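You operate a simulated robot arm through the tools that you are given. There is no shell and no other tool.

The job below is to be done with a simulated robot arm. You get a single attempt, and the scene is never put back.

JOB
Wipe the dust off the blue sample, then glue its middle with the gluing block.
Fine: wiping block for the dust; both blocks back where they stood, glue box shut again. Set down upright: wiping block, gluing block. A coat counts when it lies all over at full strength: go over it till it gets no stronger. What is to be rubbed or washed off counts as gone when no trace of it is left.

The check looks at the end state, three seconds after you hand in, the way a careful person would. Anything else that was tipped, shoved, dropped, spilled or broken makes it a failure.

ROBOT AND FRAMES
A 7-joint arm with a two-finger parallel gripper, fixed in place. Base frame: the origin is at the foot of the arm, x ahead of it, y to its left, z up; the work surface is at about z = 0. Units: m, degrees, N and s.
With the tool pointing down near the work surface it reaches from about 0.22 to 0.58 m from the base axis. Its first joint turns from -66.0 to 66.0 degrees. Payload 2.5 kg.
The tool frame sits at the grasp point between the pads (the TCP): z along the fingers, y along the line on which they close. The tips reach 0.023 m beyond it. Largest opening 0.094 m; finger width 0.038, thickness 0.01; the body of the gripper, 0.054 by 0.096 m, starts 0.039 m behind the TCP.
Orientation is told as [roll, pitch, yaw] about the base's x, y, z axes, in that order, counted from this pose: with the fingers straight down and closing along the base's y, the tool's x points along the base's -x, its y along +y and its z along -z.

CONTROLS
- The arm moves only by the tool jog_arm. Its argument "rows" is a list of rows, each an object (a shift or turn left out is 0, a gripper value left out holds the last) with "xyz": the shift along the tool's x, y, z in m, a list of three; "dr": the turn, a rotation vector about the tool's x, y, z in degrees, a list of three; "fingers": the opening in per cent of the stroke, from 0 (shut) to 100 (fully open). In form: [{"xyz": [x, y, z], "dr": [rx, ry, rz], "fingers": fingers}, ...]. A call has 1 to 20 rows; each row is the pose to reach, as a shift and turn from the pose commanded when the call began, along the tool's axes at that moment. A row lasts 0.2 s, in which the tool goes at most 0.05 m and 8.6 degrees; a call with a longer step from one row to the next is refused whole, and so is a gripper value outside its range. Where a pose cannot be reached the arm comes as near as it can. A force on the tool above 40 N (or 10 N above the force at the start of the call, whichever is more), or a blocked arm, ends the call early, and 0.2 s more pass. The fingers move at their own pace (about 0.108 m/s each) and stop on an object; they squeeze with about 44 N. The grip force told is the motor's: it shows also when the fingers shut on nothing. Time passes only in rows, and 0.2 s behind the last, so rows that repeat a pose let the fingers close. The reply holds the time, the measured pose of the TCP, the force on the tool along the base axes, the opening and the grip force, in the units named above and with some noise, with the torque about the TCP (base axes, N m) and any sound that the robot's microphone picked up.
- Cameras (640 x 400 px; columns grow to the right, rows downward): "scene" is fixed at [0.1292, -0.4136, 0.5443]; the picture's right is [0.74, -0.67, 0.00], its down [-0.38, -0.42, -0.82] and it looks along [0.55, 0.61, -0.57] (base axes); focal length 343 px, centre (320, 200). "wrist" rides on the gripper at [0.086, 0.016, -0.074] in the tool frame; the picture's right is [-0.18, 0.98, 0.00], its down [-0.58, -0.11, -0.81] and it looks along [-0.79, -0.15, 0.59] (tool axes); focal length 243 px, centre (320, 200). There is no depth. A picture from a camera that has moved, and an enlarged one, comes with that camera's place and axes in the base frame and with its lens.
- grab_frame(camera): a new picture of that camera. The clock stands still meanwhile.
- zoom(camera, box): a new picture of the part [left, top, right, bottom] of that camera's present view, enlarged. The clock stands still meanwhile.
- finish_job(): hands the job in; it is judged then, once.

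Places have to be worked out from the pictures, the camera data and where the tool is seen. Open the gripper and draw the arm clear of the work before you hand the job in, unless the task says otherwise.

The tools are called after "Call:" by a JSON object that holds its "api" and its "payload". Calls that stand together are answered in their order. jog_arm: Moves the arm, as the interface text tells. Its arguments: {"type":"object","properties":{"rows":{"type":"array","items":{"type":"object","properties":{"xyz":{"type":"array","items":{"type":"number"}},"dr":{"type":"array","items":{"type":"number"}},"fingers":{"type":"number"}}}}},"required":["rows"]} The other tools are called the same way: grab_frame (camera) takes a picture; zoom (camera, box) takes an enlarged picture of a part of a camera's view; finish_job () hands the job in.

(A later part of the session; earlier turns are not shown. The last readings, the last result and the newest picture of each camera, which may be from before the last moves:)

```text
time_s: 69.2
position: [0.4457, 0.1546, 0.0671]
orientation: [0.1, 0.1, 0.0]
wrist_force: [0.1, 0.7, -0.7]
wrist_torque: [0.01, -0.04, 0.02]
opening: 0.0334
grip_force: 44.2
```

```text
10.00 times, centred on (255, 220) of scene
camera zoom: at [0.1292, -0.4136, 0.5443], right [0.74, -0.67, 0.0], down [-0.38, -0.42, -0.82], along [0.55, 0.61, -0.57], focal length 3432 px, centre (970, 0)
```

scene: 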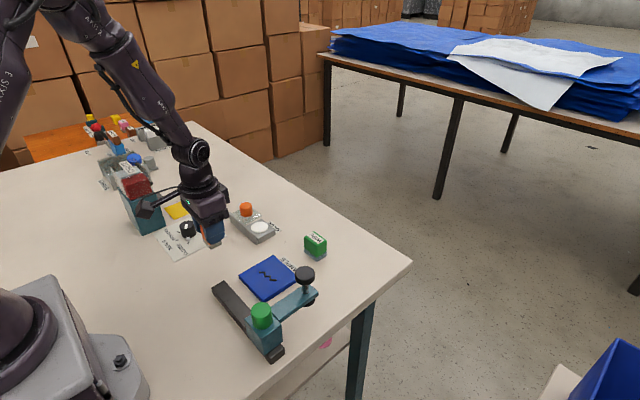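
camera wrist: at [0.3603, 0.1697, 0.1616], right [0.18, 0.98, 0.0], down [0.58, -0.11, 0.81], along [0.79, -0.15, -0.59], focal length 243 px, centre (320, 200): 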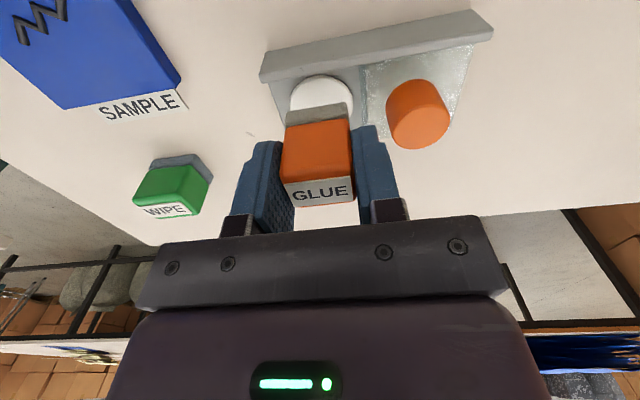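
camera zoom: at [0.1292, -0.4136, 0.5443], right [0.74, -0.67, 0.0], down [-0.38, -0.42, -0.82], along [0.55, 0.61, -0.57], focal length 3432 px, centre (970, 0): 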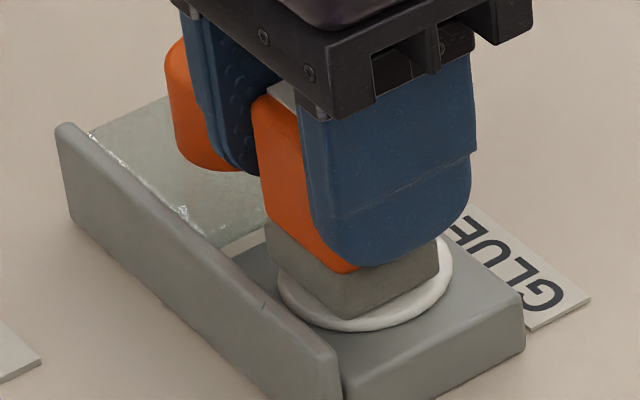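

Still no reaction force. I keep lowering carefully until the pad is supported.

Call:
{"api": "jog_arm", "payload": {"rows": [{"xyz": [0, 0, 0.0008]}, {"xyz": [0, 0, 0.0008]}]}}

Call:
{"api": "jog_arm", "payload": {"rows": [{"xyz": [0, 0, 0.0008]}, {"xyz": [0, 0, 0.0008]}]}}

Call:
{"api": "jog_arm", "payload": {"rows": [{"xyz": [0, 0, 0.0008]}, {"xyz": [0, 0, 0.0008]}]}}

Call:
{"api": "zoom", "payload": {"camera": "scene", "box": [230, 200, 280, 240]}}

```text
time_s: 69.8
position: [0.4469, 0.155, 0.0657]
orientation: [0.1, 0.0, 0.1]
wrist_force: [-0.2, 0.3, -1.5]
wrist_torque: [0.03, -0.01, -0.03]
opening: 0.0331
grip_force: 44.5
```

```text
time_s: 70.5
position: [0.4462, 0.1535, 0.0645]
orientation: [-0.1, 0.1, 0.0]
wrist_force: [-0.5, -0.7, 2.8]
wrist_torque: [0.03, 0.02, 0.04]
opening: 0.0332
grip_force: 43.8
```

```text
time_s: 71.0
position: [0.4474, 0.1535, 0.0657]
orientation: [-0.1, 0.0, -0.1]
wrist_force: [-3.6, -1.8, 10.4]
wrist_torque: [-0.02, 0.12, -0.02]
opening: 0.0334
grip_force: 43.6
```

```text
10.00 times, centred on (255, 220) of scene
camera zoom: at [0.1292, -0.4136, 0.5443], right [0.74, -0.67, 0.0], down [-0.38, -0.42, -0.82], along [0.55, 0.61, -0.57], focal length 3432 px, centre (970, 0)
```

zoom: 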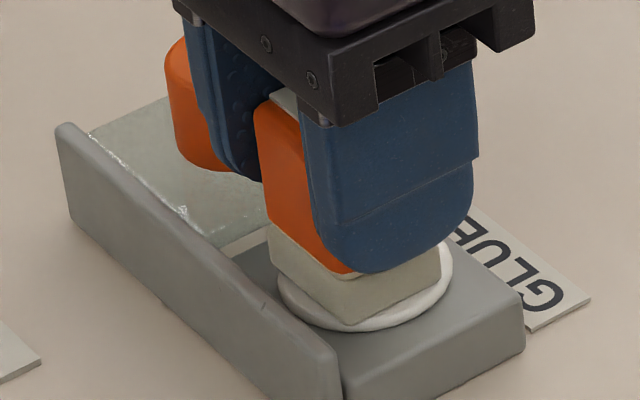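

Contact (10 N) and the block's pad has turned white — it took up glue. I hold briefly, then lift out.

Call:
{"api": "jog_arm", "payload": {"rows": [{"xyz": [0, 0, 0]}, {"xyz": [0, 0, 0]}, {"xyz": [0, 0, -0.002]}, {"xyz": [0, 0, -0.01]}, {"xyz": [0, 0, -0.02]}, {"xyz": [0, 0, -0.03]}, {"xyz": [0, 0, -0.04]}, {"xyz": [0, 0, -0.04]}]}}

Call:
{"api": "zoom", "payload": {"camera": "scene", "box": [220, 190, 300, 250]}}

```text
time_s: 72.8
position: [0.446, 0.1546, 0.1055]
orientation: [-0.1, 0.0, 0.0]
wrist_force: [0.6, 0.2, 0.1]
wrist_torque: [0.01, 0.0, 0.02]
opening: 0.033
grip_force: 44.3
```

```text
6.67 times, centred on (260, 220) of scene
camera zoom: at [0.1292, -0.4136, 0.5443], right [0.74, -0.67, 0.0], down [-0.38, -0.42, -0.82], along [0.55, 0.61, -0.57], focal length 2288 px, centre (720, 67)
```

zoom: 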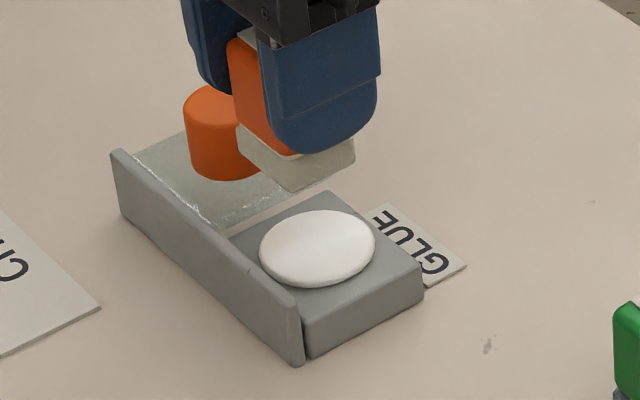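

Now I carry it over to the sample's centre (0.378, 0.020).

Call:
{"api": "jog_arm", "payload": {"rows": [{"xyz": [0.008, -0.015, -0.005]}, {"xyz": [0.018, -0.035, -0.005]}, {"xyz": [0.03, -0.058, -0.005]}, {"xyz": [0.042, -0.081, -0.005]}, {"xyz": [0.054, -0.104, -0.005]}, {"xyz": [0.064, -0.124, 0.0]}, {"xyz": [0.069, -0.1335, 0.01]}, {"xyz": [0.069, -0.1335, 0.025]}, {"xyz": [0.069, -0.1335, 0.035]}, {"xyz": [0.069, -0.1335, 0.035]}]}}

Call:
{"api": "grab_frame", "payload": {"camera": "wrist"}}

Call:
{"api": "zoom", "payload": {"camera": "scene", "box": [220, 220, 340, 310]}}

```text
time_s: 75.0
position: [0.3772, 0.0194, 0.0688]
orientation: [0.0, -0.1, 0.0]
wrist_force: [0.0, -0.5, 0.1]
wrist_torque: [0.03, -0.02, -0.03]
opening: 0.0329
grip_force: 43.8
```

```text
taken
camera wrist: at [0.2916, 0.0348, 0.1431], right [0.18, 0.98, 0.0], down [0.58, -0.11, 0.81], along [0.79, -0.15, -0.59], focal length 243 px, centre (320, 200)
```

wrist: 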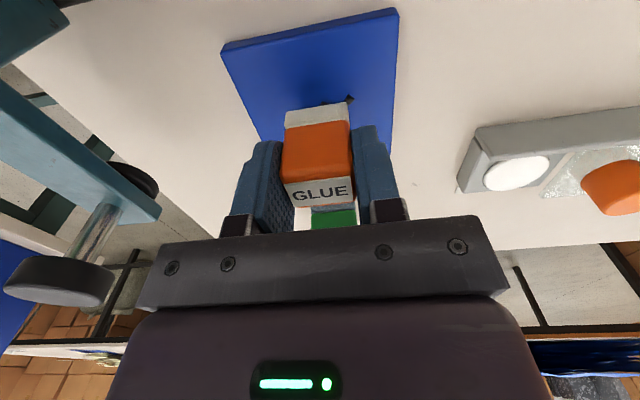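

```text
4.44 times, centred on (280, 265) of scene
camera zoom: at [0.1292, -0.4136, 0.5443], right [0.74, -0.67, 0.0], down [-0.38, -0.42, -0.82], along [0.55, 0.61, -0.57], focal length 1525 px, centre (498, -89)
```

zoom: 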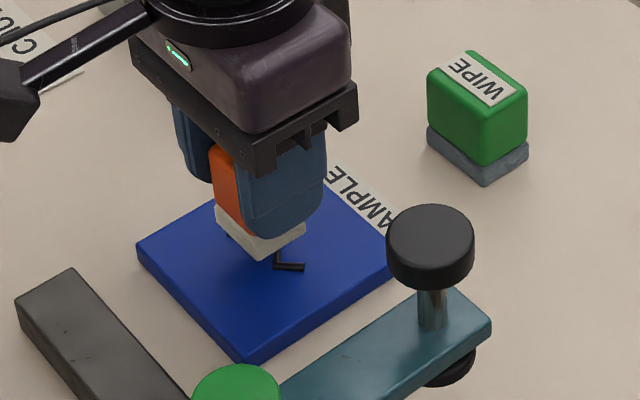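

Over the middle. I lower to just above and then touch in small steps.

Call:
{"api": "jog_arm", "payload": {"rows": [{"xyz": [0, 0, 0.006]}, {"xyz": [0, 0, 0.011]}, {"xyz": [0, 0, 0.013]}, {"xyz": [0, 0, 0.013]}]}}

Call:
{"api": "jog_arm", "payload": {"rows": [{"xyz": [0, 0, 0.001]}, {"xyz": [0, 0, 0.001]}]}}

Call:
{"api": "jog_arm", "payload": {"rows": [{"xyz": [0, 0, 0.0006]}, {"xyz": [0, 0, 0.0006]}]}}

Call:
{"api": "jog_arm", "payload": {"rows": [{"xyz": [0, 0, 0.0004]}, {"xyz": [0, 0, 0.0004]}]}}

```text
time_s: 76.0
position: [0.3768, 0.0201, 0.0576]
orientation: [0.0, 0.0, 0.0]
wrist_force: [-0.1, -0.3, -0.7]
wrist_torque: [0.05, -0.02, 0.01]
opening: 0.0333
grip_force: 43.9
```

```text
time_s: 76.7
position: [0.3769, 0.0198, 0.055]
orientation: [0.0, 0.0, 0.0]
wrist_force: [-0.1, -0.3, -0.5]
wrist_torque: [-0.01, -0.03, 0.02]
opening: 0.0331
grip_force: 43.8
```

```text
time_s: 77.2
position: [0.3766, 0.0195, 0.0544]
orientation: [-0.1, 0.0, 0.1]
wrist_force: [-2.1, -0.3, 4.6]
wrist_torque: [0.03, 0.09, 0.01]
opening: 0.0331
grip_force: 43.6
```

```text
time_s: 77.8
position: [0.3778, 0.0206, 0.0552]
orientation: [-0.1, 0.1, -0.1]
wrist_force: [-3.0, -2.4, 8.7]
wrist_torque: [-0.04, 0.1, 0.07]
opening: 0.0333
grip_force: 44.4
```

Contact at ~9 N. I make a small stroke in x and back, then lift to see what the glue looks like.

Call:
{"api": "jog_arm", "payload": {"rows": [{"xyz": [0.004, 0, 0]}, {"xyz": [0.008, 0, 0]}, {"xyz": [0.004, 0, 0]}, {"xyz": [0, 0, 0]}, {"xyz": [-0.004, 0, 0]}, {"xyz": [-0.008, 0, 0]}, {"xyz": [-0.004, 0, 0]}, {"xyz": [0, 0, 0]}, {"xyz": [0, 0, -0.004]}, {"xyz": [0, 0, -0.02]}, {"xyz": [0.02, 0, -0.05]}, {"xyz": [0.055, 0, -0.065]}, {"xyz": [0.09, 0, -0.07]}, {"xyz": [0.09, 0, -0.07]}]}}

Call:
{"api": "zoom", "payload": {"camera": "scene", "box": [240, 250, 320, 310]}}

```text
time_s: 80.8
position: [0.2879, 0.0224, 0.1245]
orientation: [0.1, 0.0, 0.0]
wrist_force: [0.4, 0.3, -0.7]
wrist_torque: [0.01, 0.03, 0.01]
opening: 0.0331
grip_force: 43.8
```

```text
6.67 times, centred on (280, 280) of scene
camera zoom: at [0.1292, -0.4136, 0.5443], right [0.74, -0.67, 0.0], down [-0.38, -0.42, -0.82], along [0.55, 0.61, -0.57], focal length 2288 px, centre (587, -333)
```

zoom: 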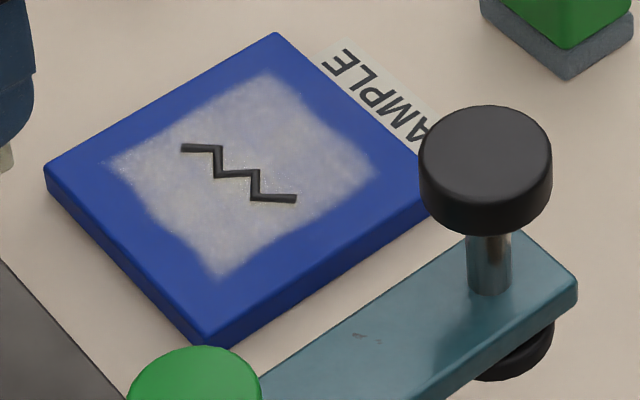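

The glue patch appears as a mid-strength square over the sample's middle. I go back and go over it with wider strokes.

Call:
{"api": "jog_arm", "payload": {"rows": [{"xyz": [-0.035, 0, 0.005]}, {"xyz": [-0.07, 0, 0.02]}, {"xyz": [-0.09, 0, 0.045]}, {"xyz": [-0.09, 0, 0.063]}, {"xyz": [-0.09, 0, 0.068]}, {"xyz": [-0.09, 0, 0.07]}, {"xyz": [-0.09, 0, 0.07]}]}}

Call:
{"api": "jog_arm", "payload": {"rows": [{"xyz": [0.008, 0, 0]}, {"xyz": [0.015, 0, 0]}, {"xyz": [0.015, 0.008, 0]}, {"xyz": [0.015, 0.015, 0]}, {"xyz": [0.008, 0.015, 0]}, {"xyz": [0, 0.015, 0]}, {"xyz": [-0.008, 0.015, 0]}, {"xyz": [-0.015, 0.015, 0]}, {"xyz": [-0.015, 0.008, 0]}, {"xyz": [-0.015, 0, 0]}, {"xyz": [-0.015, -0.008, 0]}, {"xyz": [-0.015, -0.015, 0]}, {"xyz": [-0.008, -0.015, 0]}, {"xyz": [0, -0.015, 0]}, {"xyz": [0.008, -0.015, 0]}, {"xyz": [0.015, -0.015, 0]}, {"xyz": [0.008, -0.008, 0]}, {"xyz": [0, 0, 0]}]}}

Call:
{"api": "jog_arm", "payload": {"rows": [{"xyz": [0, 0, -0.004]}, {"xyz": [0, 0, -0.02]}, {"xyz": [0.02, 0, -0.05]}, {"xyz": [0.055, 0, -0.065]}, {"xyz": [0.09, 0, -0.07]}, {"xyz": [0.09, 0, -0.07]}]}}

Call:
{"api": "zoom", "payload": {"camera": "scene", "box": [240, 250, 320, 310]}}

```text
time_s: 82.5
position: [0.3772, 0.0205, 0.0539]
orientation: [0.0, 0.0, 0.0]
wrist_force: [-9.3, -0.7, 31.5]
wrist_torque: [0.04, 0.4, 0.02]
opening: 0.0331
grip_force: 43.9
```

```text
time_s: 86.2
position: [0.3781, 0.0195, 0.0542]
orientation: [-0.1, 0.0, -0.1]
wrist_force: [-1.7, -1.5, 7.5]
wrist_torque: [-0.08, 0.03, 0.01]
opening: 0.0332
grip_force: 44.0
```

```text
time_s: 87.7
position: [0.2868, 0.0201, 0.1243]
orientation: [0.1, 0.0, 0.0]
wrist_force: [0.2, 0.0, -0.6]
wrist_torque: [-0.01, 0.02, 0.01]
opening: 0.033
grip_force: 43.8
```

```text
6.67 times, centred on (280, 280) of scene
camera zoom: at [0.1292, -0.4136, 0.5443], right [0.74, -0.67, 0.0], down [-0.38, -0.42, -0.82], along [0.55, 0.61, -0.57], focal length 2288 px, centre (587, -333)
```

zoom: 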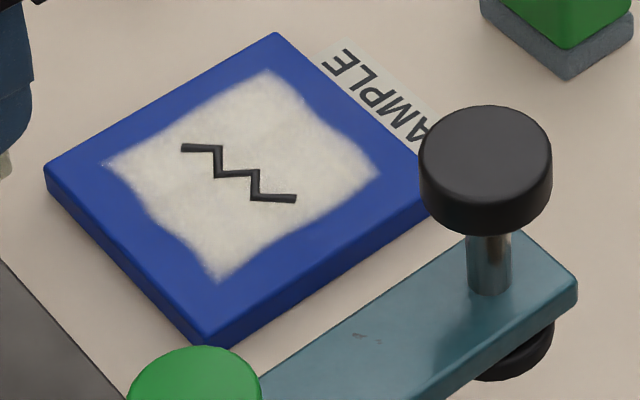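

Stronger now. I go over it again, approaching more gently, and compare.

Call:
{"api": "jog_arm", "payload": {"rows": [{"xyz": [-0.035, 0, 0.005]}, {"xyz": [-0.07, 0, 0.02]}, {"xyz": [-0.09, 0, 0.045]}, {"xyz": [-0.09, 0, 0.06]}, {"xyz": [-0.09, 0, 0.066]}, {"xyz": [-0.09, 0, 0.068]}, {"xyz": [-0.09, 0, 0.069]}, {"xyz": [-0.09, 0, 0.0698]}, {"xyz": [-0.09, 0, 0.0698]}]}}

Call:
{"api": "jog_arm", "payload": {"rows": [{"xyz": [0.008, 0, 0]}, {"xyz": [0.015, 0, 0]}, {"xyz": [0.015, 0.008, 0]}, {"xyz": [0.015, 0.015, 0]}, {"xyz": [0.008, 0.015, 0]}, {"xyz": [0, 0.015, 0]}, {"xyz": [-0.008, 0.015, 0]}, {"xyz": [-0.015, 0.015, 0]}, {"xyz": [-0.015, 0.008, 0]}, {"xyz": [-0.015, 0, 0]}, {"xyz": [-0.015, -0.008, 0]}, {"xyz": [-0.015, -0.015, 0]}, {"xyz": [-0.008, -0.015, 0]}, {"xyz": [0, -0.015, 0]}, {"xyz": [0.008, -0.015, 0]}, {"xyz": [0.015, -0.015, 0]}, {"xyz": [0.008, -0.008, 0]}, {"xyz": [0, 0, 0]}]}}

Call:
{"api": "jog_arm", "payload": {"rows": [{"xyz": [0, 0, -0.004]}, {"xyz": [0, 0, -0.02]}, {"xyz": [0.02, 0, -0.05]}, {"xyz": [0.055, 0, -0.065]}, {"xyz": [0.09, 0, -0.07]}, {"xyz": [0.09, 0, -0.07]}]}}

Call:
{"api": "zoom", "payload": {"camera": "scene", "box": [240, 250, 320, 310]}}

Call:
{"api": "grab_frame", "payload": {"camera": "wrist"}}

```text
time_s: 89.7
position: [0.3777, 0.0198, 0.0559]
orientation: [0.0, 0.1, 0.1]
wrist_force: [-0.9, -0.8, -0.8]
wrist_torque: [-0.01, 0.0, -0.04]
opening: 0.0333
grip_force: 43.6
```

```text
time_s: 93.5
position: [0.378, 0.02, 0.0552]
orientation: [0.1, 0.2, -0.2]
wrist_force: [0.2, 0.3, -0.1]
wrist_torque: [-0.01, -0.04, -0.02]
opening: 0.0331
grip_force: 44.0
```

```text
time_s: 94.8
position: [0.289, 0.0191, 0.1243]
orientation: [0.0, 0.0, 0.0]
wrist_force: [0.6, 0.0, -0.1]
wrist_torque: [-0.01, -0.01, 0.01]
opening: 0.0332
grip_force: 44.3
```

```text
6.67 times, centred on (280, 280) of scene
camera zoom: at [0.1292, -0.4136, 0.5443], right [0.74, -0.67, 0.0], down [-0.38, -0.42, -0.82], along [0.55, 0.61, -0.57], focal length 2288 px, centre (587, -333)
```

zoom: 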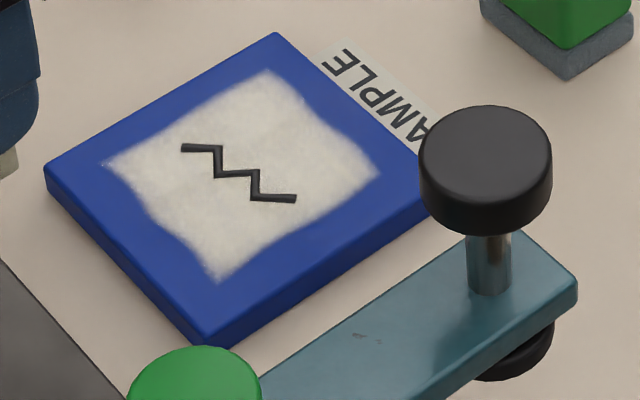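

```text
taken
camera wrist: at [0.2033, 0.0341, 0.1983], right [0.18, 0.98, 0.0], down [0.58, -0.11, 0.81], along [0.79, -0.15, -0.59], focal length 243 px, centre (320, 200)
```

wrist: 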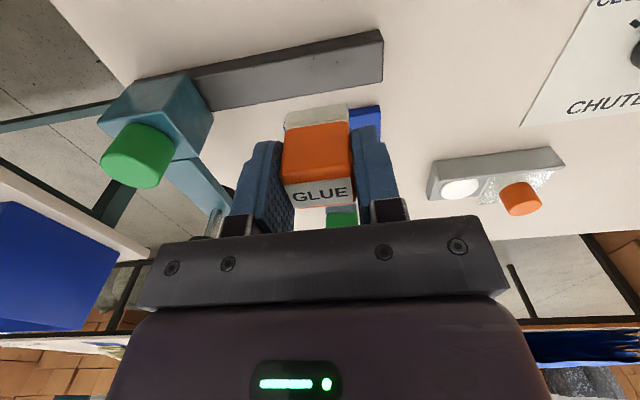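

That pass had no contact force, so it tells nothing. I repeat with a proper press (≈8–10 N).

Call:
{"api": "jog_arm", "payload": {"rows": [{"xyz": [-0.035, 0, 0.005]}, {"xyz": [-0.07, 0, 0.02]}, {"xyz": [-0.09, 0, 0.045]}, {"xyz": [-0.09, 0, 0.06]}, {"xyz": [-0.09, 0, 0.066]}, {"xyz": [-0.09, 0, 0.068]}, {"xyz": [-0.09, 0, 0.069]}, {"xyz": [-0.09, 0, 0.0696]}, {"xyz": [-0.09, 0, 0.0702]}, {"xyz": [-0.09, 0, 0.0706]}, {"xyz": [-0.09, 0, 0.0706]}]}}

Call:
{"api": "jog_arm", "payload": {"rows": [{"xyz": [0.008, 0, 0]}, {"xyz": [0.015, 0, 0]}, {"xyz": [0.015, 0.008, 0]}, {"xyz": [0.015, 0.015, 0]}, {"xyz": [0.008, 0.015, 0]}, {"xyz": [0, 0.015, 0]}, {"xyz": [-0.008, 0.015, 0]}, {"xyz": [-0.015, 0.015, 0]}, {"xyz": [-0.015, 0.008, 0]}]}}

Call:
{"api": "jog_arm", "payload": {"rows": [{"xyz": [0, -0.008, 0]}, {"xyz": [0, -0.016, 0]}, {"xyz": [0, -0.023, 0]}, {"xyz": [0.007, -0.023, 0]}, {"xyz": [0.015, -0.023, 0]}, {"xyz": [0.023, -0.023, 0]}, {"xyz": [0.03, -0.023, 0]}, {"xyz": [0.023, -0.015, 0]}, {"xyz": [0.015, -0.008, 0]}]}}

Call:
{"api": "jog_arm", "payload": {"rows": [{"xyz": [0, 0, -0.004]}, {"xyz": [0, 0, -0.02]}, {"xyz": [0.02, 0, -0.05]}, {"xyz": [0.055, 0, -0.065]}, {"xyz": [0.09, 0, -0.07]}, {"xyz": [0.09, 0, -0.07]}]}}

Call:
{"api": "zoom", "payload": {"camera": "scene", "box": [240, 250, 320, 310]}}

```text
time_s: 97.2
position: [0.3778, 0.0214, 0.0549]
orientation: [-0.1, 0.1, -0.1]
wrist_force: [-0.2, 0.3, 0.1]
wrist_torque: [-0.02, 0.01, 0.01]
opening: 0.0335
grip_force: 44.2
```

```text
time_s: 99.2
position: [0.3932, 0.0278, 0.0546]
orientation: [0.0, 0.1, 0.1]
wrist_force: [0.5, -0.6, -0.3]
wrist_torque: [-0.02, -0.02, 0.0]
opening: 0.0329
grip_force: 44.3
```

```text
time_s: 101.2
position: [0.378, 0.0197, 0.054]
orientation: [-0.1, -0.1, -0.1]
wrist_force: [-3.8, -2.9, 13.6]
wrist_torque: [-0.07, 0.08, 0.04]
opening: 0.0329
grip_force: 44.4
```

```text
time_s: 102.7
position: [0.288, 0.0203, 0.124]
orientation: [0.0, 0.0, -0.1]
wrist_force: [-0.4, 0.3, -0.5]
wrist_torque: [0.03, 0.0, 0.01]
opening: 0.033
grip_force: 44.5
```

```text
6.67 times, centred on (280, 280) of scene
camera zoom: at [0.1292, -0.4136, 0.5443], right [0.74, -0.67, 0.0], down [-0.38, -0.42, -0.82], along [0.55, 0.61, -0.57], focal length 2288 px, centre (587, -333)
```

zoom: 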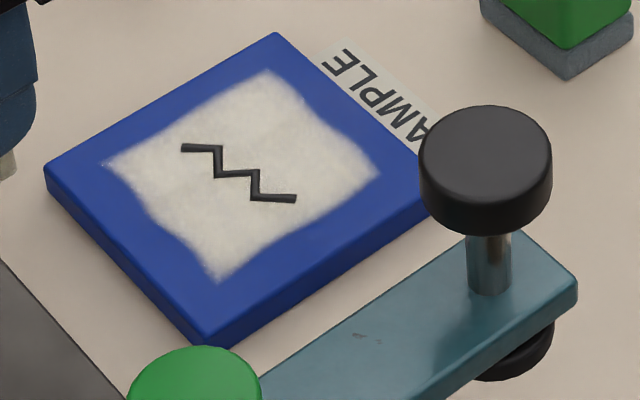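

Looks unchanged, but contact was only partial. I take a close reference picture and check the block's pad before deciding on a re-dip.

Call:
{"api": "zoom", "payload": {"camera": "scene", "box": [250, 255, 290, 295]}}

Call:
{"api": "zoom", "payload": {"camera": "wrist", "box": [270, 90, 370, 190]}}

```text
10.00 times, centred on (270, 275) of scene
camera zoom: at [0.1292, -0.4136, 0.5443], right [0.74, -0.67, 0.0], down [-0.38, -0.42, -0.82], along [0.55, 0.61, -0.57], focal length 3432 px, centre (820, -550)
```

zoom: 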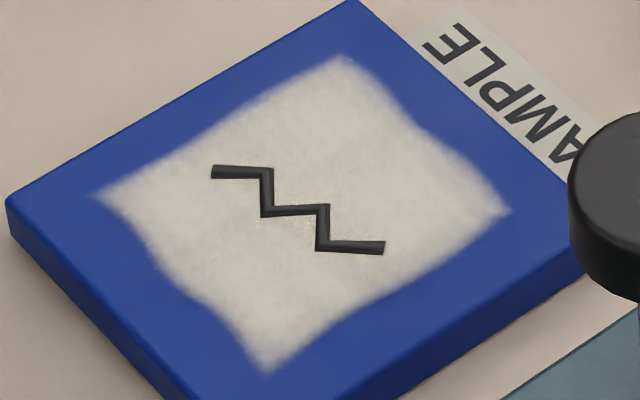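

```text
4.00 times, centred on (320, 140) of wrist
camera zoom: at [0.2026, 0.0345, 0.1969], right [0.18, 0.98, 0.0], down [0.58, -0.11, 0.81], along [0.79, -0.15, -0.59], focal length 970 px, centre (320, 440)
```

zoom: 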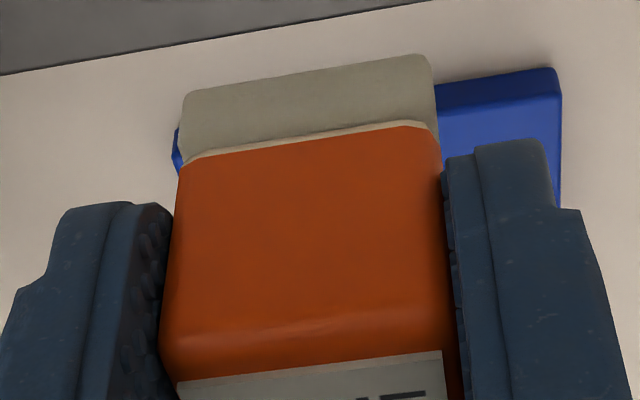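

The coat is even. I do one more pass with verified contact to see if it gets any stronger.

Call:
{"api": "jog_arm", "payload": {"rows": [{"xyz": [-0.035, 0, 0.005]}, {"xyz": [-0.07, 0, 0.02]}, {"xyz": [-0.09, 0, 0.045]}, {"xyz": [-0.09, 0, 0.06]}, {"xyz": [-0.09, 0, 0.066]}, {"xyz": [-0.09, 0, 0.068]}, {"xyz": [-0.09, 0, 0.069]}, {"xyz": [-0.09, 0, 0.0696]}, {"xyz": [-0.09, 0, 0.0702]}, {"xyz": [-0.09, 0, 0.0702]}]}}

Call:
{"api": "jog_arm", "payload": {"rows": [{"xyz": [0, 0, 0.0004]}, {"xyz": [0, 0, 0.0004]}, {"xyz": [0, 0, 0.0004]}]}}

```text
time_s: 104.8
position: [0.3768, 0.0209, 0.0544]
orientation: [0.0, 0.0, 0.1]
wrist_force: [-5.0, -0.8, 16.8]
wrist_torque: [0.0, 0.16, 0.0]
opening: 0.0333
grip_force: 44.0
```

```text
time_s: 105.7
position: [0.3776, 0.0201, 0.0538]
orientation: [0.1, 0.1, 0.1]
wrist_force: [-5.9, 3.0, 21.2]
wrist_torque: [0.1, 0.19, 0.03]
opening: 0.033
grip_force: 43.7
```

Contact is firm now (~20 N); I ease 0.3 mm and rub over the whole patch.

Call:
{"api": "jog_arm", "payload": {"rows": [{"xyz": [0.006, 0, -0.0003]}, {"xyz": [0.012, 0, -0.0003]}, {"xyz": [0.017, 0, -0.0003]}, {"xyz": [0.017, 0.008, -0.0003]}, {"xyz": [0.017, 0.016, -0.0003]}, {"xyz": [0.01, 0.016, -0.0003]}, {"xyz": [0.002, 0.016, -0.0003]}, {"xyz": [-0.006, 0.016, -0.0003]}, {"xyz": [-0.014, 0.016, -0.0003]}]}}

Call:
{"api": "jog_arm", "payload": {"rows": [{"xyz": [0, -0.008, 0]}, {"xyz": [0, -0.016, 0]}, {"xyz": [0, -0.024, 0]}, {"xyz": [0, -0.031, 0]}, {"xyz": [0.008, -0.031, 0]}, {"xyz": [0.016, -0.031, 0]}, {"xyz": [0.024, -0.031, 0]}, {"xyz": [0.031, -0.031, 0]}, {"xyz": [0.023, -0.023, 0]}, {"xyz": [0.014, -0.016, 0]}]}}

Call:
{"api": "jog_arm", "payload": {"rows": [{"xyz": [0, 0, -0.004]}, {"xyz": [0, 0, -0.02]}, {"xyz": [0.02, 0, -0.05]}, {"xyz": [0.055, 0, -0.065]}, {"xyz": [0.09, 0, -0.07]}, {"xyz": [0.09, 0, -0.07]}]}}

Call:
{"api": "zoom", "payload": {"camera": "scene", "box": [250, 255, 290, 295]}}

Call:
{"api": "zoom", "payload": {"camera": "scene", "box": [240, 250, 320, 310]}}

```text
time_s: 107.7
position: [0.3916, 0.0355, 0.0541]
orientation: [0.0, 0.1, 0.0]
wrist_force: [-3.7, 1.2, 10.9]
wrist_torque: [0.1, 0.09, 0.02]
opening: 0.033
grip_force: 43.7
```

```text
time_s: 109.8
position: [0.3775, 0.0187, 0.0541]
orientation: [0.0, 0.1, -0.1]
wrist_force: [-4.3, -2.5, 16.3]
wrist_torque: [-0.06, 0.12, -0.02]
opening: 0.0331
grip_force: 44.2
```

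```text
time_s: 111.2
position: [0.2866, 0.021, 0.125]
orientation: [0.0, 0.0, 0.0]
wrist_force: [0.2, -0.7, -0.5]
wrist_torque: [-0.01, -0.02, -0.03]
opening: 0.0328
grip_force: 44.0
```

```text
10.00 times, centred on (270, 275) of scene
camera zoom: at [0.1292, -0.4136, 0.5443], right [0.74, -0.67, 0.0], down [-0.38, -0.42, -0.82], along [0.55, 0.61, -0.57], focal length 3432 px, centre (820, -550)
```

zoom: 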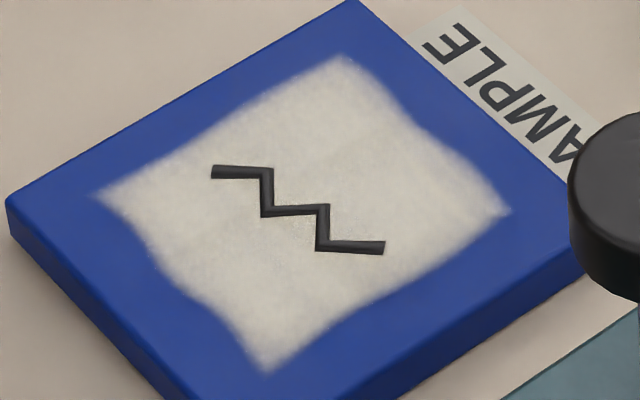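

```text
6.67 times, centred on (280, 280) of scene
camera zoom: at [0.1292, -0.4136, 0.5443], right [0.74, -0.67, 0.0], down [-0.38, -0.42, -0.82], along [0.55, 0.61, -0.57], focal length 2288 px, centre (587, -333)
```

zoom: 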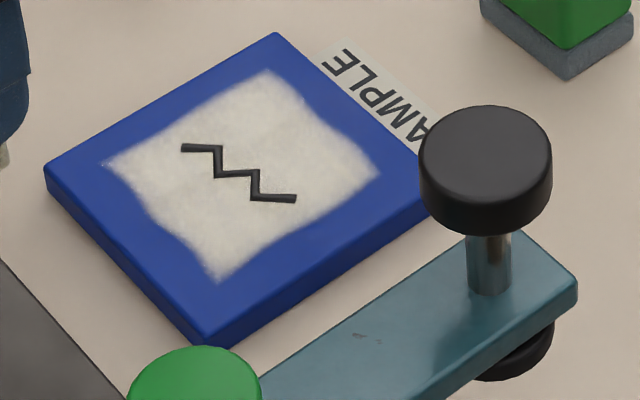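

No change any more. To be sure it's the coat and not an empty block, I re-dip once and go over it again.

Call:
{"api": "jog_arm", "payload": {"rows": [{"xyz": [-0.02, 0.017, 0]}, {"xyz": [-0.045, 0.038, 0]}, {"xyz": [-0.07, 0.059, 0]}, {"xyz": [-0.095, 0.08, 0]}, {"xyz": [-0.12, 0.101, 0]}, {"xyz": [-0.145, 0.122, 0]}, {"xyz": [-0.159, 0.1335, 0.005]}, {"xyz": [-0.159, 0.1335, 0.025]}, {"xyz": [-0.159, 0.1335, 0.045]}, {"xyz": [-0.159, 0.1335, 0.055]}, {"xyz": [-0.159, 0.1335, 0.0575]}, {"xyz": [-0.159, 0.1335, 0.0575]}]}}

Call:
{"api": "jog_arm", "payload": {"rows": [{"xyz": [0, 0, 0.0006]}, {"xyz": [0, 0, 0.0012]}, {"xyz": [0, 0, 0.0015]}, {"xyz": [0, 0, 0.0015]}]}}

Call:
{"api": "zoom", "payload": {"camera": "scene", "box": [230, 200, 280, 240]}}

```text
time_s: 113.8
position: [0.4467, 0.1539, 0.0672]
orientation: [-0.1, 0.0, 0.0]
wrist_force: [-0.2, 0.0, 0.1]
wrist_torque: [0.02, -0.03, 0.01]
opening: 0.0331
grip_force: 43.6
```

```text
time_s: 114.8
position: [0.4468, 0.1543, 0.0649]
orientation: [-0.2, 0.0, -0.1]
wrist_force: [0.5, 0.2, -1.3]
wrist_torque: [0.0, 0.05, -0.01]
opening: 0.0333
grip_force: 43.5
```

```text
10.00 times, centred on (255, 220) of scene
camera zoom: at [0.1292, -0.4136, 0.5443], right [0.74, -0.67, 0.0], down [-0.38, -0.42, -0.82], along [0.55, 0.61, -0.57], focal length 3432 px, centre (970, 0)
```

zoom: 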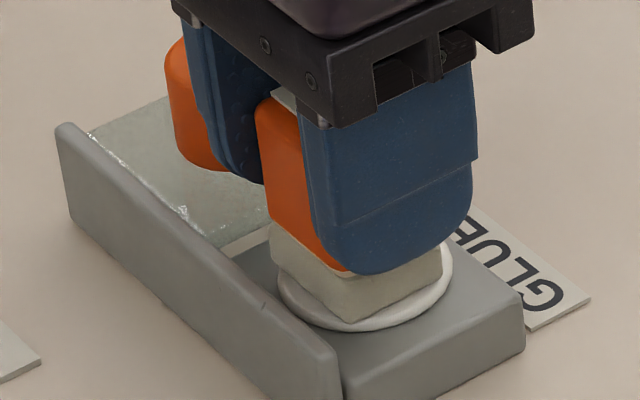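

Nearly touching; I press slightly until a force shows.

Call:
{"api": "jog_arm", "payload": {"rows": [{"xyz": [0, 0, 0.0006]}, {"xyz": [0, 0, 0.0006]}]}}

Call:
{"api": "jog_arm", "payload": {"rows": [{"xyz": [0, 0, 0.0004]}, {"xyz": [0, 0, 0.0004]}, {"xyz": [0, 0, 0.0004]}]}}

```text
time_s: 115.5
position: [0.4469, 0.1543, 0.0648]
orientation: [0.0, 0.0, 0.0]
wrist_force: [-0.6, 0.4, -0.2]
wrist_torque: [0.03, 0.0, 0.02]
opening: 0.0332
grip_force: 43.9
```

```text
time_s: 116.2
position: [0.4463, 0.1541, 0.0645]
orientation: [0.0, 0.1, 0.1]
wrist_force: [-1.7, 0.7, 4.1]
wrist_torque: [0.04, -0.02, 0.0]
opening: 0.0332
grip_force: 43.9
```

Contact made (4 N). I hold a moment with a little more press, then lift and return to above the sample.

Call:
{"api": "jog_arm", "payload": {"rows": [{"xyz": [0, 0, 0.0003]}, {"xyz": [0, 0, 0.0003]}, {"xyz": [0, 0, -0.003]}, {"xyz": [0, 0, -0.015]}, {"xyz": [0, 0, -0.03]}, {"xyz": [0, 0, -0.04]}, {"xyz": [0.012, -0.022, -0.045]}, {"xyz": [0.024, -0.045, -0.045]}, {"xyz": [0.036, -0.068, -0.045]}, {"xyz": [0.048, -0.091, -0.045]}, {"xyz": [0.06, -0.114, -0.04]}, {"xyz": [0.068, -0.13, -0.03]}, {"xyz": [0.069, -0.1335, -0.01]}, {"xyz": [0.069, -0.1335, 0.002]}, {"xyz": [0.069, -0.1335, 0.007]}, {"xyz": [0.069, -0.1335, 0.009]}, {"xyz": [0.069, -0.1335, 0.0095]}, {"xyz": [0.069, -0.1335, 0.0095]}]}}

Call:
{"api": "jog_arm", "payload": {"rows": [{"xyz": [0, 0, 0.0004]}, {"xyz": [0, 0, 0.0004]}]}}

```text
time_s: 120.0
position: [0.3777, 0.0197, 0.0536]
orientation: [0.0, 0.0, 0.0]
wrist_force: [0.1, -0.7, 0.0]
wrist_torque: [-0.02, -0.01, -0.03]
opening: 0.0329
grip_force: 44.2
```

```text
time_s: 120.7
position: [0.3782, 0.0191, 0.0547]
orientation: [0.0, 0.1, 0.0]
wrist_force: [0.0, 0.6, 1.2]
wrist_torque: [-0.01, 0.0, 0.03]
opening: 0.0332
grip_force: 44.0
```

Touching; I press a bit more and rub again over the whole patch.

Call:
{"api": "jog_arm", "payload": {"rows": [{"xyz": [0, 0, 0.0004]}, {"xyz": [0, 0, 0.0004]}, {"xyz": [0.006, 0, 0.0004]}, {"xyz": [0.012, 0, 0.0004]}, {"xyz": [0.017, 0, 0.0004]}, {"xyz": [0.017, 0.008, 0.0004]}, {"xyz": [0.017, 0.016, 0.0004]}, {"xyz": [0.01, 0.016, 0.0004]}, {"xyz": [0.002, 0.016, 0.0004]}, {"xyz": [-0.006, 0.016, 0.0004]}, {"xyz": [-0.014, 0.016, 0.0004]}]}}

Call:
{"api": "jog_arm", "payload": {"rows": [{"xyz": [0, -0.008, 0]}, {"xyz": [0, -0.016, 0]}, {"xyz": [0, -0.024, 0]}, {"xyz": [0, -0.031, 0]}, {"xyz": [0.008, -0.031, 0]}, {"xyz": [0.016, -0.031, 0]}, {"xyz": [0.024, -0.031, 0]}, {"xyz": [0.031, -0.031, 0]}, {"xyz": [0.023, -0.023, 0]}, {"xyz": [0.014, -0.016, 0]}]}}

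Call:
{"api": "jog_arm", "payload": {"rows": [{"xyz": [0, 0, -0.004]}, {"xyz": [0, 0, -0.02]}, {"xyz": [0.02, 0, -0.05]}, {"xyz": [0.055, 0, -0.065]}, {"xyz": [0.09, 0, -0.07]}, {"xyz": [0.09, 0, -0.07]}]}}

Call:
{"api": "zoom", "payload": {"camera": "scene", "box": [250, 255, 290, 295]}}

Call:
{"api": "zoom", "payload": {"camera": "scene", "box": [240, 250, 320, 310]}}

```text
time_s: 123.0
position: [0.3915, 0.0365, 0.0527]
orientation: [0.1, 0.2, 0.0]
wrist_force: [-4.1, 0.4, 16.9]
wrist_torque: [0.07, 0.11, 0.07]
opening: 0.033
grip_force: 43.6
```

```text
time_s: 125.2
position: [0.3762, 0.0205, 0.054]
orientation: [0.0, 0.3, -0.1]
wrist_force: [-5.2, -5.0, 19.2]
wrist_torque: [-0.11, 0.08, -0.01]
opening: 0.0332
grip_force: 44.2
```

```text
time_s: 126.7
position: [0.2873, 0.0207, 0.1274]
orientation: [-0.2, 0.0, 0.0]
wrist_force: [0.6, -0.8, -0.5]
wrist_torque: [-0.01, -0.02, 0.0]
opening: 0.033
grip_force: 44.4
```

```text
10.00 times, centred on (270, 275) of scene
camera zoom: at [0.1292, -0.4136, 0.5443], right [0.74, -0.67, 0.0], down [-0.38, -0.42, -0.82], along [0.55, 0.61, -0.57], focal length 3432 px, centre (820, -550)
```

zoom: 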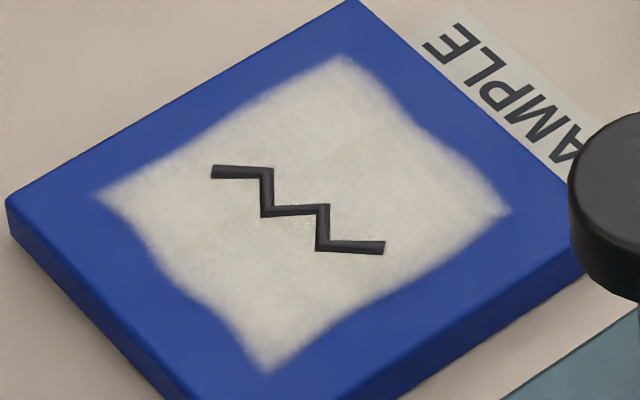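

```text
6.67 times, centred on (280, 280) of scene
camera zoom: at [0.1292, -0.4136, 0.5443], right [0.74, -0.67, 0.0], down [-0.38, -0.42, -0.82], along [0.55, 0.61, -0.57], focal length 2288 px, centre (587, -333)
```

zoom: 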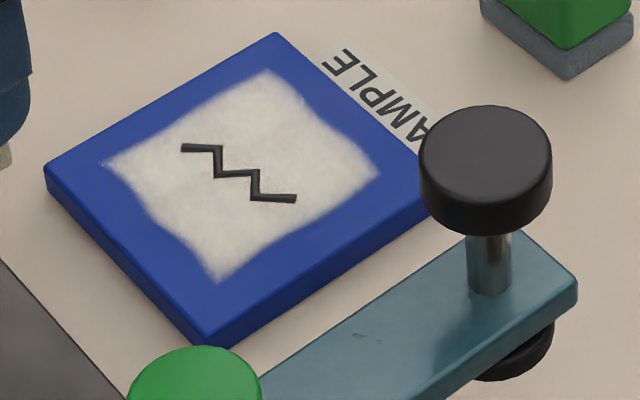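

The coat no longer gets stronger even with fresh glue, so it is at full strength. I carry the glue block back above its place (0.324, 0.131).

Call:
{"api": "jog_arm", "payload": {"rows": [{"xyz": [-0.008, 0.022, 0]}, {"xyz": [-0.016, 0.046, 0]}, {"xyz": [-0.024, 0.07, 0]}, {"xyz": [-0.032, 0.095, 0]}, {"xyz": [-0.036, 0.111, 0]}, {"xyz": [-0.036, 0.111, 0.015]}, {"xyz": [-0.036, 0.111, 0.04]}, {"xyz": [-0.036, 0.111, 0.06]}, {"xyz": [-0.036, 0.111, 0.07]}, {"xyz": [-0.036, 0.111, 0.07]}]}}

Call:
{"api": "jog_arm", "payload": {"rows": [{"xyz": [0, 0, 0.003]}, {"xyz": [0, 0, 0.006]}, {"xyz": [0, 0, 0.008]}, {"xyz": [0, 0, 0.008]}]}}

Call:
{"api": "zoom", "payload": {"camera": "scene", "box": [190, 230, 250, 280]}}

```text
time_s: 128.8
position: [0.3237, 0.1327, 0.055]
orientation: [0.0, 0.0, -0.1]
wrist_force: [-0.3, -0.1, 0.0]
wrist_torque: [-0.01, -0.01, 0.0]
opening: 0.0333
grip_force: 44.1
```

```text
time_s: 129.8
position: [0.3231, 0.1323, 0.0462]
orientation: [0.0, -0.1, 0.1]
wrist_force: [-0.1, 0.1, -0.7]
wrist_torque: [-0.01, -0.02, 0.0]
opening: 0.0332
grip_force: 43.6
```

```text
8.00 times, centred on (220, 255) of scene
camera zoom: at [0.1292, -0.4136, 0.5443], right [0.74, -0.67, 0.0], down [-0.38, -0.42, -0.82], along [0.55, 0.61, -0.57], focal length 2745 px, centre (1120, -240)
```

zoom: 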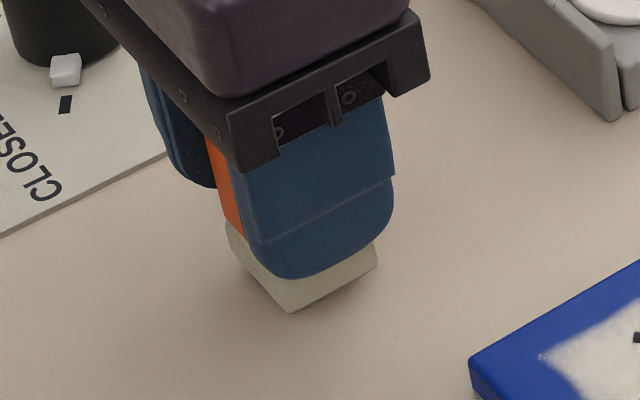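

Right over its place, a few mm high. I lower to contact in small steps.

Call:
{"api": "jog_arm", "payload": {"rows": [{"xyz": [0, 0, 0.0015]}, {"xyz": [0, 0, 0.0027]}, {"xyz": [0, 0, 0.0027]}]}}

Call:
{"api": "jog_arm", "payload": {"rows": [{"xyz": [0, 0, 0.0006]}, {"xyz": [0, 0, 0.0006]}]}}

Call:
{"api": "jog_arm", "payload": {"rows": [{"xyz": [0, 0, 0.0005]}, {"xyz": [0, 0, 0.0005]}]}}

Call:
{"api": "zoom", "payload": {"camera": "scene", "box": [190, 230, 250, 280]}}

```text
time_s: 130.7
position: [0.324, 0.1311, 0.0446]
orientation: [-0.1, 0.0, 0.0]
wrist_force: [-0.4, 0.2, -1.6]
wrist_torque: [0.0, 0.02, -0.03]
opening: 0.0331
grip_force: 44.0
```

```text
time_s: 131.2
position: [0.3236, 0.1313, 0.0438]
orientation: [-0.1, 0.0, -0.1]
wrist_force: [-0.1, 0.3, -0.1]
wrist_torque: [0.0, -0.01, 0.0]
opening: 0.033
grip_force: 44.5
```

```text
time_s: 131.8
position: [0.3241, 0.1313, 0.0418]
orientation: [-0.1, 0.0, 0.1]
wrist_force: [-0.1, -0.7, -1.0]
wrist_torque: [-0.01, 0.03, -0.01]
opening: 0.0329
grip_force: 43.8
```

```text
8.00 times, centred on (220, 255) of scene
camera zoom: at [0.1292, -0.4136, 0.5443], right [0.74, -0.67, 0.0], down [-0.38, -0.42, -0.82], along [0.55, 0.61, -0.57], focal length 2745 px, centre (1120, -240)
```

zoom: 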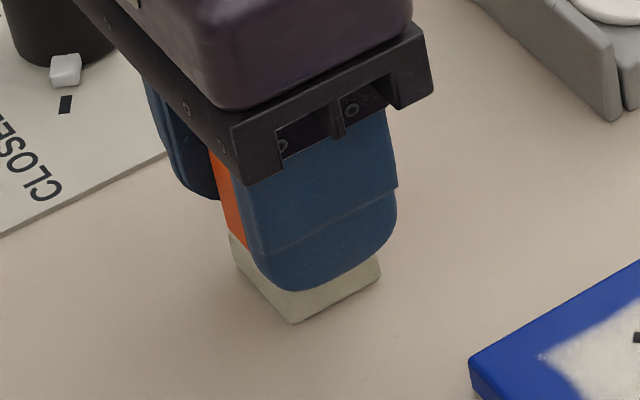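

A hair off (about 1.3 mm in x). I correct and settle it onto the table.

Call:
{"api": "jog_arm", "payload": {"rows": [{"xyz": [0.0006, 0.0003, -0.0003]}, {"xyz": [0.0012, 0.0005, -0.0003]}, {"xyz": [0.0012, 0.0005, 0.0003]}, {"xyz": [0.0012, 0.0005, 0.0003]}]}}

Call:
{"api": "jog_arm", "payload": {"rows": [{"xyz": [0, 0, 0.0005]}, {"xyz": [0, 0, 0.0005]}]}}

Call:
{"api": "jog_arm", "payload": {"rows": [{"xyz": [0, 0, 0.0004]}, {"xyz": [0, 0, 0.0004]}]}}

Call:
{"api": "zoom", "payload": {"camera": "scene", "box": [190, 230, 250, 280]}}

```text
time_s: 132.8
position: [0.3221, 0.132, 0.0419]
orientation: [-0.1, 0.1, 0.1]
wrist_force: [0.5, -0.3, -0.4]
wrist_torque: [0.03, 0.02, -0.01]
opening: 0.0332
grip_force: 44.0
```

```text
time_s: 133.4
position: [0.3218, 0.1324, 0.0418]
orientation: [0.0, 0.0, 0.0]
wrist_force: [-0.3, 0.5, 0.2]
wrist_torque: [0.01, -0.05, 0.02]
opening: 0.0331
grip_force: 44.6
```

```text
time_s: 134.1
position: [0.3216, 0.1319, 0.042]
orientation: [0.0, 0.0, 0.0]
wrist_force: [-5.5, -2.1, 19.1]
wrist_torque: [-0.06, 0.15, 0.01]
opening: 0.0332
grip_force: 44.3
```

```text
8.00 times, centred on (220, 255) of scene
camera zoom: at [0.1291, -0.4137, 0.5443], right [0.74, -0.67, 0.0], down [-0.38, -0.42, -0.82], along [0.55, 0.61, -0.57], focal length 2745 px, centre (1120, -240)
```

zoom: 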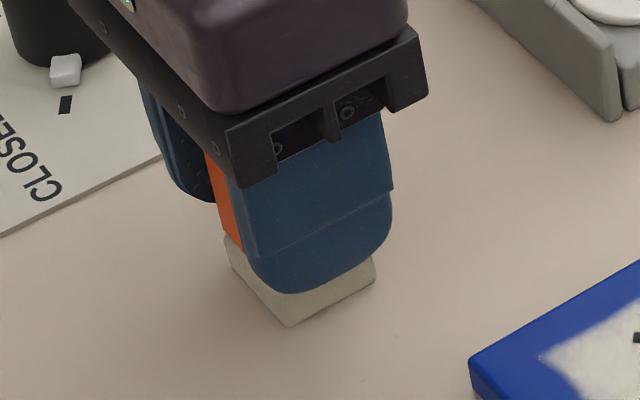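

On the table in exactly its original image position. I relieve the press, open and rise.

Call:
{"api": "jog_arm", "payload": {"rows": [{"xyz": [0, 0, -0.0006]}, {"xyz": [0, 0, -0.0006]}, {"xyz": [0, 0, -0.0006], "fingers": 50}, {"xyz": [0, 0, -0.0006], "fingers": 100}, {"xyz": [0, 0, -0.0006], "fingers": 100}, {"xyz": [0, 0, -0.02]}, {"xyz": [0, 0, -0.05]}, {"xyz": [0, 0, -0.09]}, {"xyz": [0, 0, -0.09]}]}}

Call:
{"api": "zoom", "payload": {"camera": "scene", "box": [190, 230, 250, 280]}}

Call:
{"api": "grab_frame", "payload": {"camera": "wrist"}}

```text
time_s: 136.1
position: [0.321, 0.1315, 0.1338]
orientation: [-0.1, 0.1, 0.0]
wrist_force: [0.3, -0.1, 0.1]
wrist_torque: [0.01, 0.02, 0.0]
opening: 0.094
grip_force: 0.1
```

```text
8.00 times, centred on (220, 255) of scene
camera zoom: at [0.1292, -0.4136, 0.5443], right [0.74, -0.67, 0.0], down [-0.38, -0.42, -0.82], along [0.55, 0.61, -0.57], focal length 2745 px, centre (1120, -240)
```

zoom: 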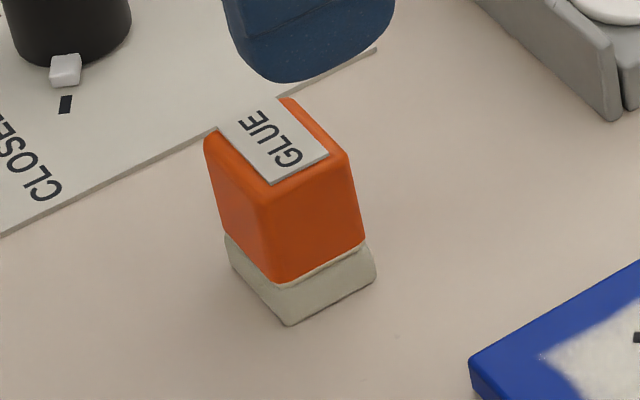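

```text
taken
camera wrist: at [0.2361, 0.147, 0.2078], right [0.18, 0.98, 0.0], down [0.58, -0.11, 0.81], along [0.79, -0.15, -0.59], focal length 243 px, centre (320, 200)
```

wrist: 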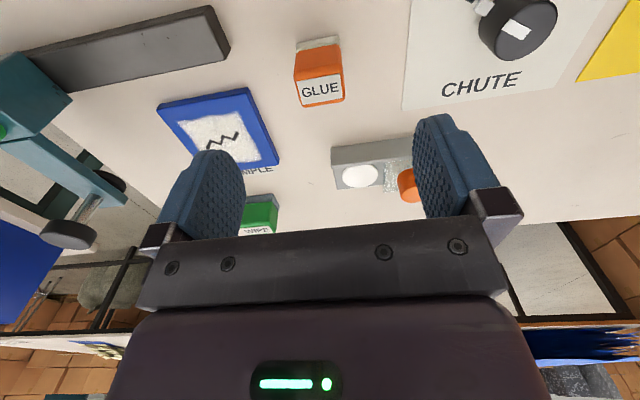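

The glue block stands upright in its place. Next, the lid: I go above its knob at about (0.447, 0.209).

Call:
{"api": "jog_arm", "payload": {"rows": [{"xyz": [-0.03, 0.018, -0.01], "fingers": 100}, {"xyz": [-0.06, 0.037, -0.01]}, {"xyz": [-0.09, 0.056, -0.01]}, {"xyz": [-0.12, 0.075, 0.0]}, {"xyz": [-0.125, 0.077, 0.015]}, {"xyz": [-0.125, 0.077, 0.022]}, {"xyz": [-0.125, 0.077, 0.022]}]}}

Call:
{"api": "grab_frame", "payload": {"camera": "wrist"}}

Call:
{"api": "zoom", "payload": {"camera": "scene", "box": [220, 180, 300, 250]}}

```text
time_s: 137.7
position: [0.4465, 0.2088, 0.1107]
orientation: [0.0, 0.1, 0.1]
wrist_force: [-0.9, 0.4, -0.5]
wrist_torque: [0.01, -0.01, 0.02]
opening: 0.0942
grip_force: 0.0
```

```text
taken
camera wrist: at [0.3613, 0.2238, 0.1831], right [0.18, 0.98, 0.0], down [0.58, -0.11, 0.81], along [0.79, -0.15, -0.59], focal length 243 px, centre (320, 200)
```

wrist: 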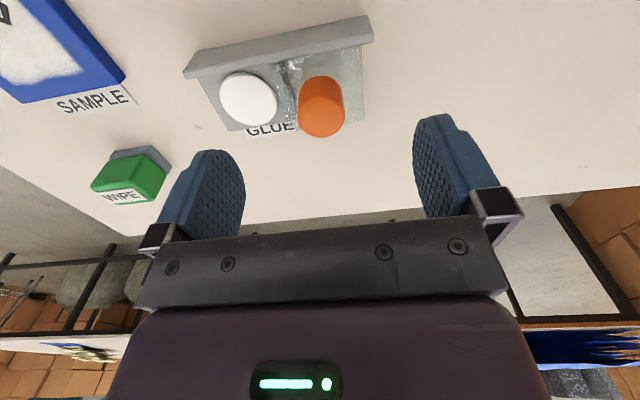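

```text
5.71 times, centred on (260, 215) of scene
camera zoom: at [0.1292, -0.4136, 0.5443], right [0.74, -0.67, 0.0], down [-0.38, -0.42, -0.82], along [0.55, 0.61, -0.57], focal length 1961 px, centre (663, 114)
```

zoom: 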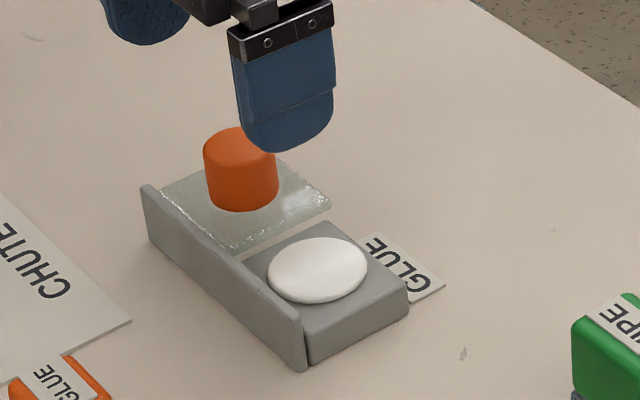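

Aligned over the knob. I narrow the fingers to 60 %, go down and close.

Call:
{"api": "jog_arm", "payload": {"rows": [{"xyz": [0, 0, 0.015], "fingers": 65}, {"xyz": [0, 0, 0.03]}, {"xyz": [0, 0, 0.043]}, {"xyz": [0, 0, 0.0505]}, {"xyz": [0, 0, 0.0505]}]}}

Call:
{"api": "grab_frame", "payload": {"camera": "wrist"}}

```text
time_s: 138.8
position: [0.4462, 0.208, 0.0566]
orientation: [-0.1, 0.1, 0.0]
wrist_force: [-0.7, -0.3, 0.2]
wrist_torque: [-0.01, 0.01, 0.04]
opening: 0.0612
grip_force: 0.0
```

```text
taken
camera wrist: at [0.3611, 0.2233, 0.1304], right [0.18, 0.98, 0.0], down [0.58, -0.11, 0.81], along [0.79, -0.15, -0.59], focal length 243 px, centre (320, 200)
```

wrist: 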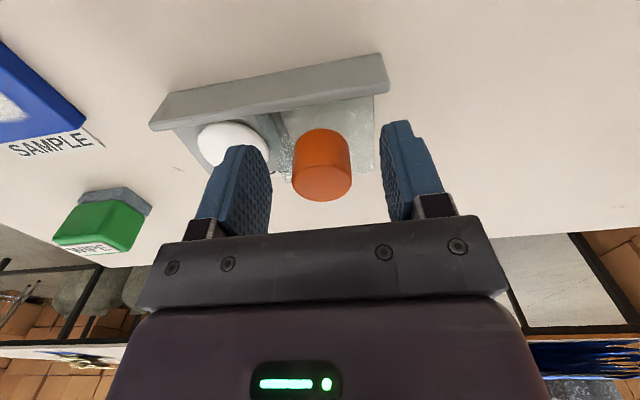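

Slightly lower than before, so I raise 2 mm, close, and slide back towards −y.

Call:
{"api": "jog_arm", "payload": {"rows": [{"xyz": [0, 0, -0.002]}, {"xyz": [0, 0, -0.002], "fingers": 0}, {"xyz": [0, 0, -0.002], "fingers": 0}, {"xyz": [0, 0, -0.002], "fingers": 0}, {"xyz": [0, 0, -0.002], "fingers": 0}]}}

Call:
{"api": "jog_arm", "payload": {"rows": [{"xyz": [0, -0.004, 0]}, {"xyz": [0, -0.01, 0]}, {"xyz": [0, -0.016, 0]}, {"xyz": [0, -0.022, 0]}, {"xyz": [0, -0.026, 0]}, {"xyz": [0, -0.026, 0]}]}}

Call:
{"api": "jog_arm", "payload": {"rows": [{"xyz": [0, -0.006, 0]}, {"xyz": [0, -0.012, 0]}, {"xyz": [0, -0.018, 0]}, {"xyz": [0, -0.023, 0]}, {"xyz": [0, -0.025, 0]}, {"xyz": [0, -0.025, 0]}]}}

Call:
{"api": "grab_frame", "payload": {"camera": "wrist"}}

Call:
{"api": "zoom", "payload": {"camera": "scene", "box": [220, 200, 290, 250]}}

```text
time_s: 140.1
position: [0.4474, 0.2079, 0.0586]
orientation: [-0.1, 0.0, 0.0]
wrist_force: [1.1, -0.4, -1.1]
wrist_torque: [0.45, -0.01, -0.02]
opening: 0.0289
grip_force: 44.8
```

```text
time_s: 141.4
position: [0.4472, 0.1812, 0.0596]
orientation: [0.0, 0.0, 0.0]
wrist_force: [5.4, 0.3, -9.9]
wrist_torque: [0.59, -0.33, 0.0]
opening: 0.029
grip_force: 45.1
```

```text
time_s: 142.8
position: [0.4468, 0.1585, 0.0589]
orientation: [0.0, 0.1, -0.1]
wrist_force: [-5.3, 0.4, 5.8]
wrist_torque: [0.55, -0.72, -0.01]
opening: 0.029
grip_force: 44.8
```

```text
taken
camera wrist: at [0.3614, 0.173, 0.1331], right [0.18, 0.98, 0.0], down [0.58, -0.11, 0.81], along [0.79, -0.15, -0.59], focal length 243 px, centre (320, 200)
```

wrist: 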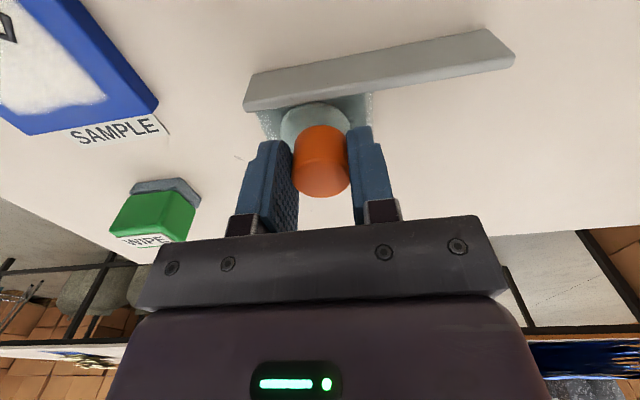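

```text
8.00 times, centred on (255, 225) of scene
camera zoom: at [0.1292, -0.4136, 0.5443], right [0.74, -0.67, 0.0], down [-0.38, -0.42, -0.82], along [0.55, 0.61, -0.57], focal length 2745 px, centre (840, 0)
```

zoom: 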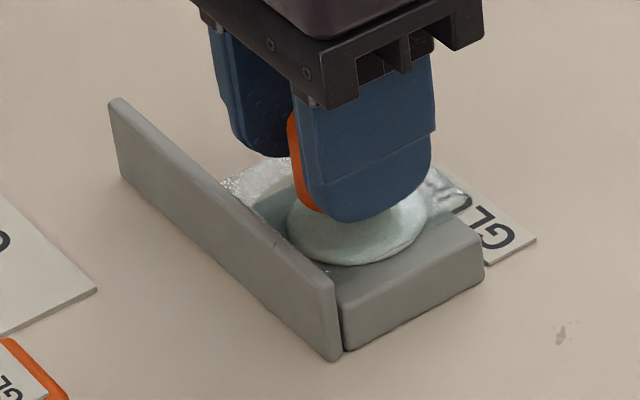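

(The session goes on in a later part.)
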